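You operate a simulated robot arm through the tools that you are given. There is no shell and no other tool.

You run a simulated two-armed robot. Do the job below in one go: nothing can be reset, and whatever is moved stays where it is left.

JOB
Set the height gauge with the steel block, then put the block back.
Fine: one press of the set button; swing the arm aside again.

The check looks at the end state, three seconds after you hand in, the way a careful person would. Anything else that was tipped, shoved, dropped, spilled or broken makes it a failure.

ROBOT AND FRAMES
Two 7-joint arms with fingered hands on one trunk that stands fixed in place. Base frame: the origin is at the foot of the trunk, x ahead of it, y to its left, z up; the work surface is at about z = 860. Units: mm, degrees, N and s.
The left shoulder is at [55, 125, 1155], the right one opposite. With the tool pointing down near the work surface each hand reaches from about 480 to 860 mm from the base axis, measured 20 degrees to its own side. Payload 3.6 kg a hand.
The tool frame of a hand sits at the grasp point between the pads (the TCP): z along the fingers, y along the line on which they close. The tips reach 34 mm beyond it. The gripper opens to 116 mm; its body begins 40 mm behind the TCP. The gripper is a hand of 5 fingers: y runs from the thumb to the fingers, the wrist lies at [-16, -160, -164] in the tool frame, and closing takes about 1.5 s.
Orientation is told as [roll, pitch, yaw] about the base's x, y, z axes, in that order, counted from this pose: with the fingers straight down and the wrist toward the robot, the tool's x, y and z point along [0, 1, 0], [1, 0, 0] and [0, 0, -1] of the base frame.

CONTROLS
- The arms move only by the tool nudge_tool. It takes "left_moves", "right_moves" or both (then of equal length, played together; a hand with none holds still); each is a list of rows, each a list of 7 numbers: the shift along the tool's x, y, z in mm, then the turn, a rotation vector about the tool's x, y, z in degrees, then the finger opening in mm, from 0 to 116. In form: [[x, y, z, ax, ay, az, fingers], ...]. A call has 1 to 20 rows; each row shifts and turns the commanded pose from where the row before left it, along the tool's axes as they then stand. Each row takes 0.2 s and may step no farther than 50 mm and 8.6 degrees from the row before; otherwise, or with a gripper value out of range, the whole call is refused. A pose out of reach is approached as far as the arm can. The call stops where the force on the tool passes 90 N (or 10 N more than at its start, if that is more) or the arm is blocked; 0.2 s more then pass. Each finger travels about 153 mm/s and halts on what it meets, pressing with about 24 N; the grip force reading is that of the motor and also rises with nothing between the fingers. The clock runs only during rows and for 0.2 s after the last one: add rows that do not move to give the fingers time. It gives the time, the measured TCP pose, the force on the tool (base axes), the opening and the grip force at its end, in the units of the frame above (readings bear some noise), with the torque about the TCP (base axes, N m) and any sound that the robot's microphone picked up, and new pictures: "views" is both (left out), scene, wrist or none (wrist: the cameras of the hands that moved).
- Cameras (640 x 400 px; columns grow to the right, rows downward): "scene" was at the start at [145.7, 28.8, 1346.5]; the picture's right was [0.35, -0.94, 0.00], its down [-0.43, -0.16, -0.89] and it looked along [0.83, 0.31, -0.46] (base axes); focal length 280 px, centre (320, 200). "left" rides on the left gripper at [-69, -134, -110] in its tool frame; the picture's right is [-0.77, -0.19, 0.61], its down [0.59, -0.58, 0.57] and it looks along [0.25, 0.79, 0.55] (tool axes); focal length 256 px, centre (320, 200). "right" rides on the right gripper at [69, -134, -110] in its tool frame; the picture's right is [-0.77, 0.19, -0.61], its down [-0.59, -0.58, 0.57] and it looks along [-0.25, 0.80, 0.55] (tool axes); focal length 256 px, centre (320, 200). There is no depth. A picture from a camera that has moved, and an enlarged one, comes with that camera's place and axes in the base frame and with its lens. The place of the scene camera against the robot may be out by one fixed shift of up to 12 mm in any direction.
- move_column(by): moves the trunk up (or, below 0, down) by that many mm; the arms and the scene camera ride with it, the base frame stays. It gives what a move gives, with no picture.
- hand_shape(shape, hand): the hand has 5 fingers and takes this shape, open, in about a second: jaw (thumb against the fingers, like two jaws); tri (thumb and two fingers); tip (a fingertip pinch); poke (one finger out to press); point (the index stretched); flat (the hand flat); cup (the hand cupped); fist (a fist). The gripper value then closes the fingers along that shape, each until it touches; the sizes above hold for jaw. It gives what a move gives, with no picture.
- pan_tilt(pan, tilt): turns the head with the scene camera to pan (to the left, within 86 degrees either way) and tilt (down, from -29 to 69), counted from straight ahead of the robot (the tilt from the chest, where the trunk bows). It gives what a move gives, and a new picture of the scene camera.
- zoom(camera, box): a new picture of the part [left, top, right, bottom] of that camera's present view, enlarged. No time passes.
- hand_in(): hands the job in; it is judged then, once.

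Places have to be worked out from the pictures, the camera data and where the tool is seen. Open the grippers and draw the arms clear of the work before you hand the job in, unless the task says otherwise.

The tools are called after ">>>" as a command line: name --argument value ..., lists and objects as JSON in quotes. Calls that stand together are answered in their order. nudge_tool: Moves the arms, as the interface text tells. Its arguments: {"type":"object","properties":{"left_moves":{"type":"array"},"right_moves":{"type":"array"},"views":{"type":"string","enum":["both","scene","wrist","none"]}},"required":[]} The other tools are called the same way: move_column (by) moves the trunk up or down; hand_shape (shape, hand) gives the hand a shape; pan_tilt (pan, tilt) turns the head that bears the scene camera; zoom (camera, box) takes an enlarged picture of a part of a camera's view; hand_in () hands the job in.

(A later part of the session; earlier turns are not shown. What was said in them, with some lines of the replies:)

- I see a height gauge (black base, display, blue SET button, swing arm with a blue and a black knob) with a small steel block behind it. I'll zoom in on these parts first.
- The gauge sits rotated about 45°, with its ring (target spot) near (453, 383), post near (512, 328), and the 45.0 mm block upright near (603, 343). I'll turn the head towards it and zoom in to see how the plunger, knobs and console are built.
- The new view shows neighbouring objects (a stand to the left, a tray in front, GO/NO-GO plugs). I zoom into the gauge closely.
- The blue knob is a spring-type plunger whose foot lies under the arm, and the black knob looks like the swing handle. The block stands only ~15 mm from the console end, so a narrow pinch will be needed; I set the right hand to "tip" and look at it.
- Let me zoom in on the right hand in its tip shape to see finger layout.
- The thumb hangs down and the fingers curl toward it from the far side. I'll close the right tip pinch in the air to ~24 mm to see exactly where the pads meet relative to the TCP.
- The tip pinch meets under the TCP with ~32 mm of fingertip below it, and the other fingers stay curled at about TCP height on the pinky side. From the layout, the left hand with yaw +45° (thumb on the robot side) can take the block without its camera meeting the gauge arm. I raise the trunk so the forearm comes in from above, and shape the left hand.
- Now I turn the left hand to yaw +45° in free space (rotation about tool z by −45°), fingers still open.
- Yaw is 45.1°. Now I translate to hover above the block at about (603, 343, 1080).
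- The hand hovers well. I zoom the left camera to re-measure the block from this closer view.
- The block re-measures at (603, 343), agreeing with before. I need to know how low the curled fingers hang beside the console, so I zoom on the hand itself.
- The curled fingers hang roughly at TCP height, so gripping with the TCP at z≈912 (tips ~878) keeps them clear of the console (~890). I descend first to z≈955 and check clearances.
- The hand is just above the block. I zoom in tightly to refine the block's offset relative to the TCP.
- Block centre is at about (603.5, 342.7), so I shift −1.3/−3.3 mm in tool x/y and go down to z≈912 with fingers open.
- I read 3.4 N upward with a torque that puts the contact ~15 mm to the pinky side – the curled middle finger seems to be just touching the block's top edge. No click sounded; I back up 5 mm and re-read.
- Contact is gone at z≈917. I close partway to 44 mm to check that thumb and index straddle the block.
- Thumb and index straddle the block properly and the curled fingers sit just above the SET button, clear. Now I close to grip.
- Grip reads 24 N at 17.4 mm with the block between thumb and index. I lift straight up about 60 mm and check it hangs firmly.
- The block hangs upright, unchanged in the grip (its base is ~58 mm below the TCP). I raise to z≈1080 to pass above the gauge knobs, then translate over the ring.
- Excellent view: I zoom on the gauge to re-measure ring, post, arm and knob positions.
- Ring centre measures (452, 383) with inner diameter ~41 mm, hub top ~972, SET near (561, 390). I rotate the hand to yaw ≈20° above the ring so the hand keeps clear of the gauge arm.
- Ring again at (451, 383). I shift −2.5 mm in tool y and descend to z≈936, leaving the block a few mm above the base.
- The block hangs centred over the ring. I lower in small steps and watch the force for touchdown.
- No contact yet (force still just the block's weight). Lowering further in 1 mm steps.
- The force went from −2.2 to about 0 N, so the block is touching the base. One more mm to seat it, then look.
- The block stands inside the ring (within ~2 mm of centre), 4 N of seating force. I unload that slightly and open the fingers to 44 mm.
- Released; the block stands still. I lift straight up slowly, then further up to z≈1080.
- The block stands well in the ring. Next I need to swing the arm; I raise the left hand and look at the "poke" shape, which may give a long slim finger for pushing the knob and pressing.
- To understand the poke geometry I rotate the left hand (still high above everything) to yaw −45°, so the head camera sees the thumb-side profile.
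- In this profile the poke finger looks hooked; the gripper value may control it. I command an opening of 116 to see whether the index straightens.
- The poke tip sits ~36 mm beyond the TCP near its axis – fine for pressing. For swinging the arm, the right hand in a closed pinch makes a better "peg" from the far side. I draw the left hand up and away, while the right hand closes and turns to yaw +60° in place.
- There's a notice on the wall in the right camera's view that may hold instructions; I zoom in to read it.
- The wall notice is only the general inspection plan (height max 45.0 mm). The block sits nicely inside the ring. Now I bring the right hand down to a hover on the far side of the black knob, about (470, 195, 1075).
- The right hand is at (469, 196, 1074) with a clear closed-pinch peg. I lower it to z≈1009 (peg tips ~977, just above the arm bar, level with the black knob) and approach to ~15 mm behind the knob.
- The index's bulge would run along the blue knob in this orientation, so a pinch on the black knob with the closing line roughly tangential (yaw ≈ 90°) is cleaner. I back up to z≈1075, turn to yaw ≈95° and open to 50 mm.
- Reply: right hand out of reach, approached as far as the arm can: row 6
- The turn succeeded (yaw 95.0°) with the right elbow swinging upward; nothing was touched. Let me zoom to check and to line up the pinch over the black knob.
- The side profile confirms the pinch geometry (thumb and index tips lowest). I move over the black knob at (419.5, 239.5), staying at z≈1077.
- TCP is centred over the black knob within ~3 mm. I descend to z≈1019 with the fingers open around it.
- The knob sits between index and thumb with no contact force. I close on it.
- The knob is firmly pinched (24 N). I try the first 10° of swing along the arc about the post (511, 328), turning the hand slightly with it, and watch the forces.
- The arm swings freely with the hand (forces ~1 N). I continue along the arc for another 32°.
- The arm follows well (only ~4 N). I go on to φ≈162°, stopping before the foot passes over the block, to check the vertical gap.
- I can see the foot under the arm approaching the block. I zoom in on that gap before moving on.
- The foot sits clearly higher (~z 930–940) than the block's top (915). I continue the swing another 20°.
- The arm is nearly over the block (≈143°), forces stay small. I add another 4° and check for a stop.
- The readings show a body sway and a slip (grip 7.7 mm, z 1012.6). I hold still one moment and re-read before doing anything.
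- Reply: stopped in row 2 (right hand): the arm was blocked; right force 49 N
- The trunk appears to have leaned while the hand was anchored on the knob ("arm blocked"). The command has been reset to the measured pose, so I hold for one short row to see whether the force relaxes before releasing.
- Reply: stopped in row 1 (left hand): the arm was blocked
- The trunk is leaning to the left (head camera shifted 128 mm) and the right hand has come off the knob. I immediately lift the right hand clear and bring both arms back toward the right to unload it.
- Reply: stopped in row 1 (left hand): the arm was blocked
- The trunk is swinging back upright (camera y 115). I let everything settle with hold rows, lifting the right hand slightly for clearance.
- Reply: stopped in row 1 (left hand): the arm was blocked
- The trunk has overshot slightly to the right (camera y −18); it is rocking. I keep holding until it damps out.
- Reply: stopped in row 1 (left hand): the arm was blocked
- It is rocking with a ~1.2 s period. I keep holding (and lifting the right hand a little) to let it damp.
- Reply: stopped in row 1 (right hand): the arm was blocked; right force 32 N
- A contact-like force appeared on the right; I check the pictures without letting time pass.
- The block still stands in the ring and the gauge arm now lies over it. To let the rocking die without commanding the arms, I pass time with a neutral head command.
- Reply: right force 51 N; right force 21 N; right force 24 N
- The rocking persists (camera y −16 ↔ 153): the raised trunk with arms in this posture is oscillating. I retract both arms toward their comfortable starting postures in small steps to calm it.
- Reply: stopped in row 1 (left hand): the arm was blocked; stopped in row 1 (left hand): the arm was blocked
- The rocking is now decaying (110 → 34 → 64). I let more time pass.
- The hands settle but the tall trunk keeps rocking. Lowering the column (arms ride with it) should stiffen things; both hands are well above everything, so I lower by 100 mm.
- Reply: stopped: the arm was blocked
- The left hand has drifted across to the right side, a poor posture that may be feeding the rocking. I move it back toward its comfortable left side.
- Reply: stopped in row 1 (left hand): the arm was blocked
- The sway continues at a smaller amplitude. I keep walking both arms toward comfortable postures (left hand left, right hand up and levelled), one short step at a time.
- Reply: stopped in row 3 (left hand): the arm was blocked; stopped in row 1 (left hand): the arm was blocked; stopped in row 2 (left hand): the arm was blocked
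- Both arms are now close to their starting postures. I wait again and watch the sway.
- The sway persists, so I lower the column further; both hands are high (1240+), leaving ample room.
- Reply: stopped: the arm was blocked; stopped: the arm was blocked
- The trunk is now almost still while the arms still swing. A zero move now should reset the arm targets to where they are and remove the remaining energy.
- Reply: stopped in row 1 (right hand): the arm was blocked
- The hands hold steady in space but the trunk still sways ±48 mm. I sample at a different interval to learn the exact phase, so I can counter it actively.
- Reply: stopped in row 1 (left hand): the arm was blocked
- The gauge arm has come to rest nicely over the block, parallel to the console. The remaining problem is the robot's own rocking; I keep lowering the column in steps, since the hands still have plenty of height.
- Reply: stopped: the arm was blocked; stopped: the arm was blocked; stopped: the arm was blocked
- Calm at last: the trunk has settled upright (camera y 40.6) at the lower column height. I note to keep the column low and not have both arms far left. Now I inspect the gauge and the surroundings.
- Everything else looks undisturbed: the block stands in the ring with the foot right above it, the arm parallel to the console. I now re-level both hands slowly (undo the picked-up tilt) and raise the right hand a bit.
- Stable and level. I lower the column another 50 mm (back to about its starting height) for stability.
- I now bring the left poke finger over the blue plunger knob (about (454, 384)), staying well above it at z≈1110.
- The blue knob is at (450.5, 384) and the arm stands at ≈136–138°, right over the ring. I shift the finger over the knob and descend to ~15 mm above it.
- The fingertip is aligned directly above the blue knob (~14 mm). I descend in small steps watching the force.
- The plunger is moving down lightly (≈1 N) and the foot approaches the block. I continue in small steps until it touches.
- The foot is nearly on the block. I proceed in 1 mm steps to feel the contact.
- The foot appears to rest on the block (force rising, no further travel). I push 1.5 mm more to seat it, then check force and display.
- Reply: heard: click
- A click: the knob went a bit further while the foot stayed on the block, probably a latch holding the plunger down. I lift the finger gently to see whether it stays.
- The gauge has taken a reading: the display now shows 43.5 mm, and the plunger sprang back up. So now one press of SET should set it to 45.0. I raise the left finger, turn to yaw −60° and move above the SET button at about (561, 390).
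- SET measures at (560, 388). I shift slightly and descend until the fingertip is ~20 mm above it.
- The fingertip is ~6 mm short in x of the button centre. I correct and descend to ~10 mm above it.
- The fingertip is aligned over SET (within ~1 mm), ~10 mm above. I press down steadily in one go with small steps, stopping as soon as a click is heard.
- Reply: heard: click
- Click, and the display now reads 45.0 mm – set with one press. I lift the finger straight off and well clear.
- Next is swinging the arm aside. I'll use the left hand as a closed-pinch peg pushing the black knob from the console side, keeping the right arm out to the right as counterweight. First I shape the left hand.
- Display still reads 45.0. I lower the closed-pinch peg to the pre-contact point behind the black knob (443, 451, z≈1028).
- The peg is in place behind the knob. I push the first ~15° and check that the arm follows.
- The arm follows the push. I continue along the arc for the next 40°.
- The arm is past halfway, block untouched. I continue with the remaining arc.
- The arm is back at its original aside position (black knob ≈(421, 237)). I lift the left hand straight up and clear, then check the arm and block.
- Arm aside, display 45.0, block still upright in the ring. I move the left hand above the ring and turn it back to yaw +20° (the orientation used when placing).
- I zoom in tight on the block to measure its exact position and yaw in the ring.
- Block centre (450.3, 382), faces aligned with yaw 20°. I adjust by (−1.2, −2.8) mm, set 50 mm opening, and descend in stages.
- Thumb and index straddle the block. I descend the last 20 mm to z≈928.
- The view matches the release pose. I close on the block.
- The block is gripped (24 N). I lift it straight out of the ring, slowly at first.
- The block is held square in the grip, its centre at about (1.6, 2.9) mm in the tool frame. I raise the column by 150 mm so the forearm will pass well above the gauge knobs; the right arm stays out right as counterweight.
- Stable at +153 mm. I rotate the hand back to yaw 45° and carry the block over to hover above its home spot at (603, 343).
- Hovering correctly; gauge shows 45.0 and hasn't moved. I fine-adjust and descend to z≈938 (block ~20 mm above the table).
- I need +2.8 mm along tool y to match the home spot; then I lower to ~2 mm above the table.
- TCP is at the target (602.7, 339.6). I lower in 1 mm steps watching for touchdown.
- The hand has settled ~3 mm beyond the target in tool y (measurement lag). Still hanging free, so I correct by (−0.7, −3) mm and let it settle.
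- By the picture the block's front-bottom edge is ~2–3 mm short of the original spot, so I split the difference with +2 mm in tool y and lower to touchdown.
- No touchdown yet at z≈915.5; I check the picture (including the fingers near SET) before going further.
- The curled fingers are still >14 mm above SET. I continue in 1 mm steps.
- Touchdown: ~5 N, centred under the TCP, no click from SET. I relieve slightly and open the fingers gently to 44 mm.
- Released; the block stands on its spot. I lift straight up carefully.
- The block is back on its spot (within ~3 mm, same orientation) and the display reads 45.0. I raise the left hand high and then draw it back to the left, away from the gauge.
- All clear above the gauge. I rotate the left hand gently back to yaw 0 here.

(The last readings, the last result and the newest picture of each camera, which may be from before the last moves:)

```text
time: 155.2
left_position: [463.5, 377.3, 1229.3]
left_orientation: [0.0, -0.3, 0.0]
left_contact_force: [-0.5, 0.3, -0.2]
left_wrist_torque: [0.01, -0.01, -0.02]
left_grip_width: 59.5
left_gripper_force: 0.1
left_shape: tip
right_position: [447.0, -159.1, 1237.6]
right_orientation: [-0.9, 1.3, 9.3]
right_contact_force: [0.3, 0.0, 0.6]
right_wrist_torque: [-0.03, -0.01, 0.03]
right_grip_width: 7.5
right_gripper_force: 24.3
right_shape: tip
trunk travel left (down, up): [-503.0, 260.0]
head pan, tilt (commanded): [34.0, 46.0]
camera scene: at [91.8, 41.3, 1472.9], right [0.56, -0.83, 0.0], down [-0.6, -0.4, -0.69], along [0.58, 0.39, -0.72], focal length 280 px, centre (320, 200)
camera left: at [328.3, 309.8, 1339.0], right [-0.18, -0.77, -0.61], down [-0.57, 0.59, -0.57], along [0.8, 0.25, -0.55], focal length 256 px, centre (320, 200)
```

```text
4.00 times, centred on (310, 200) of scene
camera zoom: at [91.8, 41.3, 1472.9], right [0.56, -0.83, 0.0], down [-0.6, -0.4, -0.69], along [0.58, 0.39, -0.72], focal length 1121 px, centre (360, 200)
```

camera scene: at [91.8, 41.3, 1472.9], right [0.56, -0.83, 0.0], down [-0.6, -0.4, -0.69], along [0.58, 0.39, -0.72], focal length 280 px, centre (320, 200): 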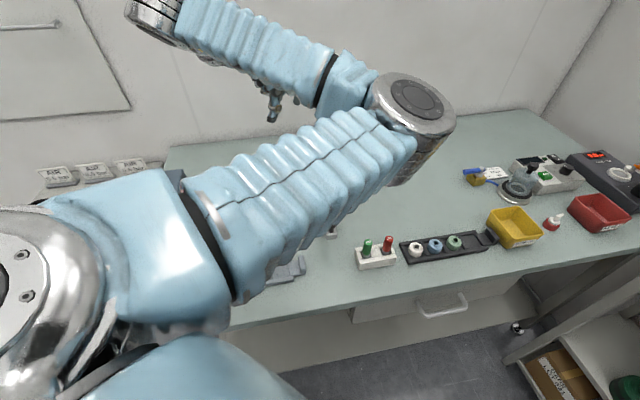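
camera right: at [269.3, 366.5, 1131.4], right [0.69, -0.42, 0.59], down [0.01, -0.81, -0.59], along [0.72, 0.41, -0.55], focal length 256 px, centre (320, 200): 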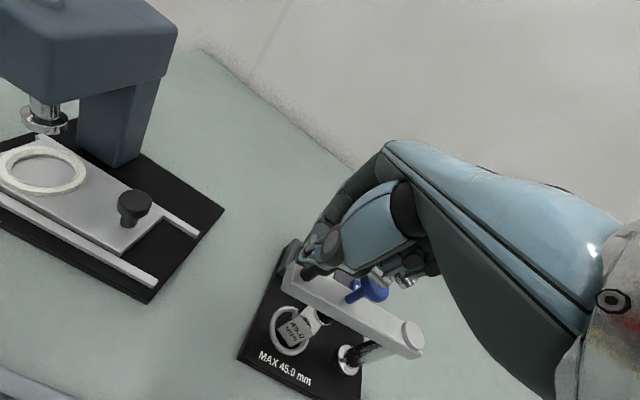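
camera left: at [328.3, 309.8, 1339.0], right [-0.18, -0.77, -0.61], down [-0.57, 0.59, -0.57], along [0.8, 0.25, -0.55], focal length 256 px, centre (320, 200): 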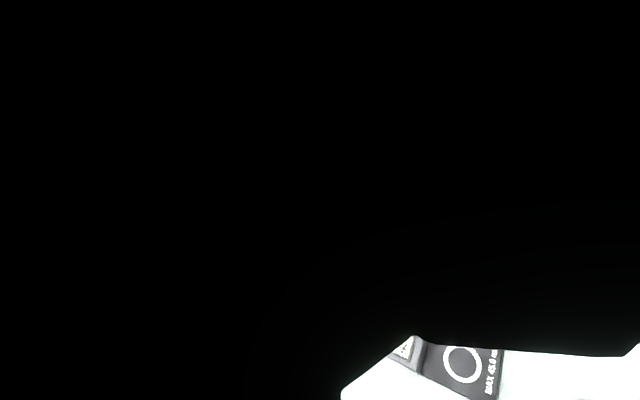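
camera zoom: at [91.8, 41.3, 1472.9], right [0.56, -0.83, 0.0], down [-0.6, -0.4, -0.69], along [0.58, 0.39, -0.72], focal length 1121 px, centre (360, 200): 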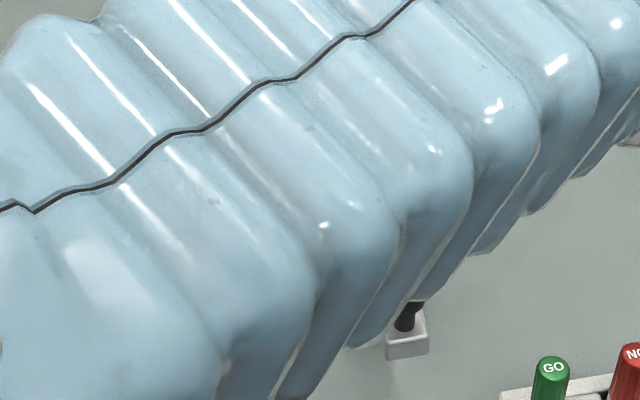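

The hand is clear and level, though the elbow has swung forward. I ease the left hand outward to the left (less folded posture), away from above the gauge, in small steps.

>>> nudge_tool --left_moves '[[15, -4, -5, 0, 0, 0, 60], [15, -4, -5, 0, 0, 0, 60], [15, -4, -5, 0, 0, 0, 60], [15, -4, -5, 0, 0, 0, 60], [0, 0, 0, 0, 0, 0, 60], [0, 0, 0, 0, 0, 0, 60]]' --views "both"

```text
time: 156.6
left_position: [445.8, 439.9, 1249.4]
left_orientation: [0.0, -0.4, -0.1]
left_contact_force: [-0.1, 0.0, 0.0]
left_wrist_torque: [0.02, 0.02, -0.01]
left_grip_width: 59.5
left_gripper_force: 0.2
left_shape: tip
right_position: [447.6, -159.1, 1238.4]
right_orientation: [-1.0, 1.2, 9.5]
right_contact_force: [0.5, 0.8, 0.5]
right_wrist_torque: [0.03, 0.03, -0.03]
right_grip_width: 7.5
right_gripper_force: 24.3
right_shape: tip
trunk travel left (down, up): [-503.0, 260.0]
head pan, tilt (commanded): [34.0, 46.0]
camera scene: at [91.8, 41.6, 1472.9], right [0.56, -0.83, 0.0], down [-0.6, -0.4, -0.69], along [0.58, 0.39, -0.72], focal length 280 px, centre (320, 200)
camera left: at [311.3, 371.2, 1358.9], right [-0.18, -0.77, -0.61], down [-0.57, 0.59, -0.57], along [0.8, 0.25, -0.55], focal length 256 px, centre (320, 200)
```

scene: 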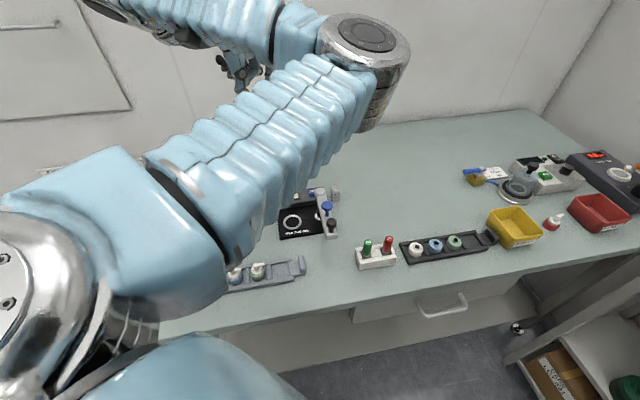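
left: 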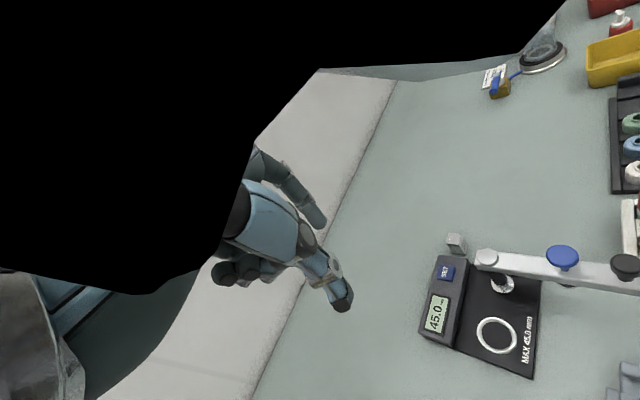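

The view opens up again; I zoom on the gauge and block to verify the final state.

>>> zoom --camera "left" --box '[410, 210, 640, 390]'

>>> zoom --camera "scene" --box '[270, 170, 360, 250]'

```text
2.22 times, centred on (525, 300) of left
camera zoom: at [311.3, 371.2, 1358.9], right [-0.18, -0.77, -0.61], down [-0.57, 0.59, -0.57], along [0.8, 0.25, -0.55], focal length 569 px, centre (-136, -22)
```

zoom: 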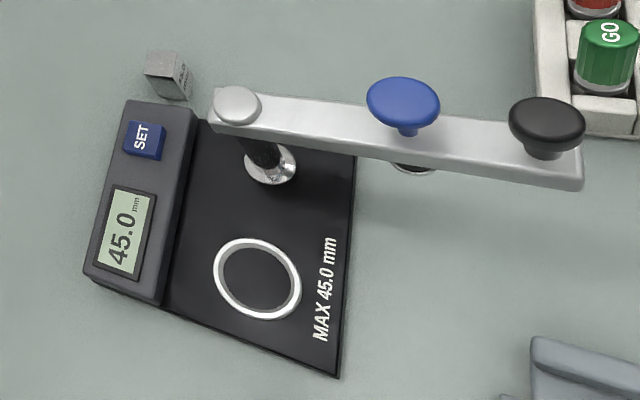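

```text
5.00 times, centred on (315, 210) of scene
camera zoom: at [91.8, 41.6, 1472.9], right [0.56, -0.83, 0.0], down [-0.6, -0.4, -0.69], along [0.58, 0.39, -0.72], focal length 1401 px, centre (345, 150)
```

zoom: 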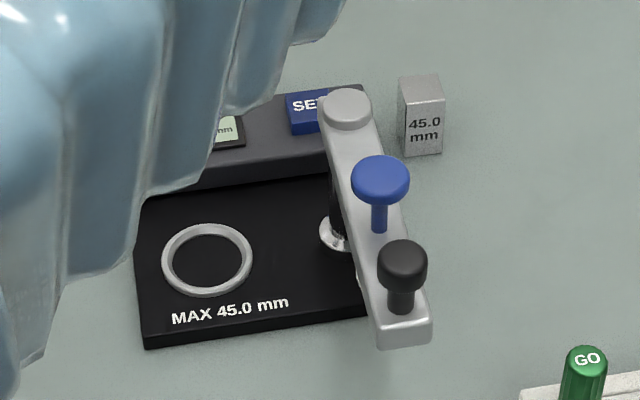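

The arm is back at ~223° (originally ~224°), the block stands beside the console as before, and the display shows 45.0. I open both grippers and wait to confirm all is still.

>>> nudge_tool --left_moves '[[0, 0, 0, 0, 0, 0, 90], [0, 0, 0, 0, 0, 0, 116], [0, 0, 0, 0, 0, 0, 116], [0, 0, 0, 0, 0, 0, 116], [0, 0, 0, 0, 0, 0, 116], [0, 0, 0, 0, 0, 0, 116]]' --right_moves '[[0, 0, 0, 0, 0, 0, 40], [0, 0, 0, 0, 0, 0, 80], [0, 0, 0, 0, 0, 0, 116], [0, 0, 0, 0, 0, 0, 116], [0, 0, 0, 0, 0, 0, 116], [0, 0, 0, 0, 0, 0, 116]]' --views "both"

>>> pan_tilt --pan 10 --tilt 40

```text
time: 158.0
left_position: [446.1, 439.5, 1250.2]
left_orientation: [-0.1, -0.4, -0.1]
left_contact_force: [-0.6, 0.4, 1.2]
left_wrist_torque: [0.01, 0.04, 0.0]
left_grip_width: 115.9
left_gripper_force: 0.0
left_shape: tip
right_position: [446.2, -159.6, 1237.4]
right_orientation: [-0.9, 1.2, 9.4]
right_contact_force: [-0.8, 0.7, 0.0]
right_wrist_torque: [0.01, 0.01, 0.0]
right_grip_width: 116.0
right_gripper_force: 0.0
right_shape: tip
trunk travel left (down, up): [-503.0, 260.0]
head pan, tilt (commanded): [34.0, 46.0]
camera scene: at [91.9, 41.3, 1472.9], right [0.56, -0.83, 0.0], down [-0.6, -0.4, -0.69], along [0.58, 0.39, -0.72], focal length 280 px, centre (320, 200)
camera right: at [305.0, -111.9, 1348.9], right [0.32, -0.72, 0.62], down [-0.48, -0.69, -0.54], along [0.81, -0.12, -0.57], focal length 256 px, centre (320, 200)
camera left: at [311.4, 370.8, 1358.9], right [-0.18, -0.77, -0.61], down [-0.57, 0.59, -0.57], along [0.8, 0.25, -0.55], focal length 256 px, centre (320, 200)
```

scene: 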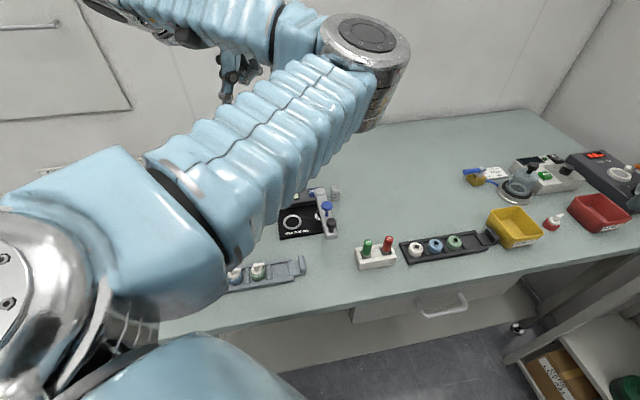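
right: 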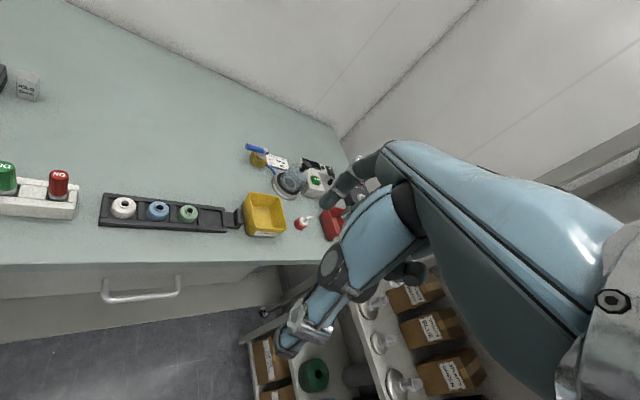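
left: 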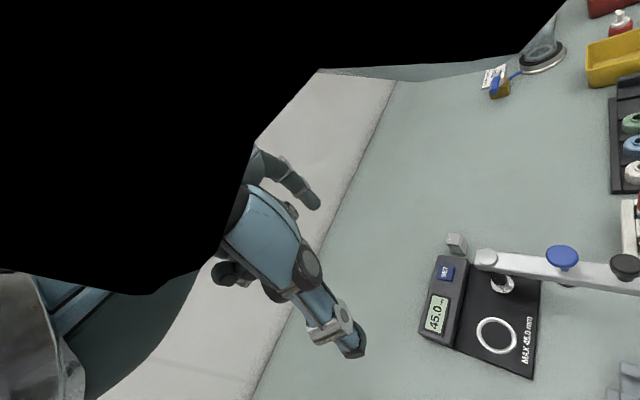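

```text
time: 158.9
left_position: [445.3, 438.5, 1250.2]
left_orientation: [0.0, -0.3, 0.0]
left_contact_force: [-0.1, -0.3, -0.2]
left_wrist_torque: [0.01, -0.04, 0.02]
left_grip_width: 115.8
left_gripper_force: 0.0
left_shape: tip
right_position: [446.1, -160.4, 1237.6]
right_orientation: [-0.9, 1.2, 9.3]
right_contact_force: [0.4, 0.9, 0.5]
right_wrist_torque: [-0.02, 0.0, 0.0]
right_grip_width: 116.1
right_gripper_force: 0.0
right_shape: tip
trunk travel left (down, up): [-503.0, 260.0]
head pan, tilt (commanded): [10.0, 40.0]
camera scene: at [108.8, 11.1, 1481.5], right [0.17, -0.98, 0.0], down [-0.63, -0.11, -0.77], along [0.75, 0.13, -0.64], focal length 280 px, centre (320, 200)
```

scene: 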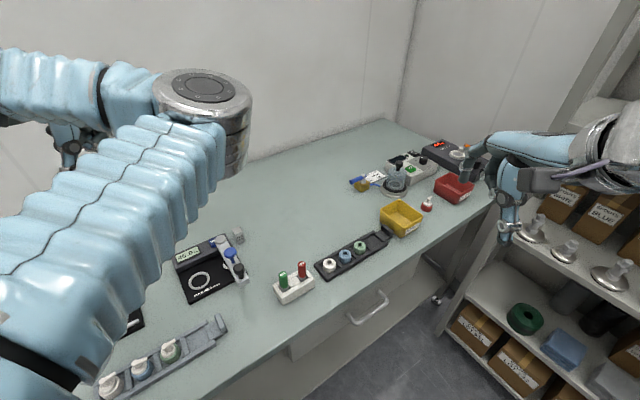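

Everything is at rest: one SET press with the display at 45.0 mm, the swing arm aside, the steel block back on its spot, both hands open and high above the bench, and nothing else moved. I hand the job in.

>>> hand_in

```text
The job is handed in.
```

The height gauge is set: its display reads 45.0 mm after one press of SET. The block is back in its place and the swing arm is aside again.

- **Setting:** With the block in the ring and the arm over it, one press of the blue plunger gave a reading of 43.5 mm. SET was then pressed once, with one click heard, and the display changed to 45.0 mm.
- **Block:** It stands upright beside the console, about 3 mm from where it started and turned by about 2 degrees at most.
- **Swing arm:** It is back at about 223 degrees; it started at about 224.
- **Arms:** Both hands are open. The left one is raised at about z = 1250, about 200 mm above the gauge's knobs; the right one is out to the right.

**Trunk rocking:** While I was swinging the arm over the block, the trunk leaned to the left and then rocked for about half a minute. The column was raised 200 mm at the time and both arms were far to the left. The right hand slipped off the black knob during the first lean. I lowered the column and brought the arms back until it settled. Afterwards the block still stood in the ring and the arm was over it. I saw nothing else on the bench tipped or moved, then or in the last pictures before handing in.
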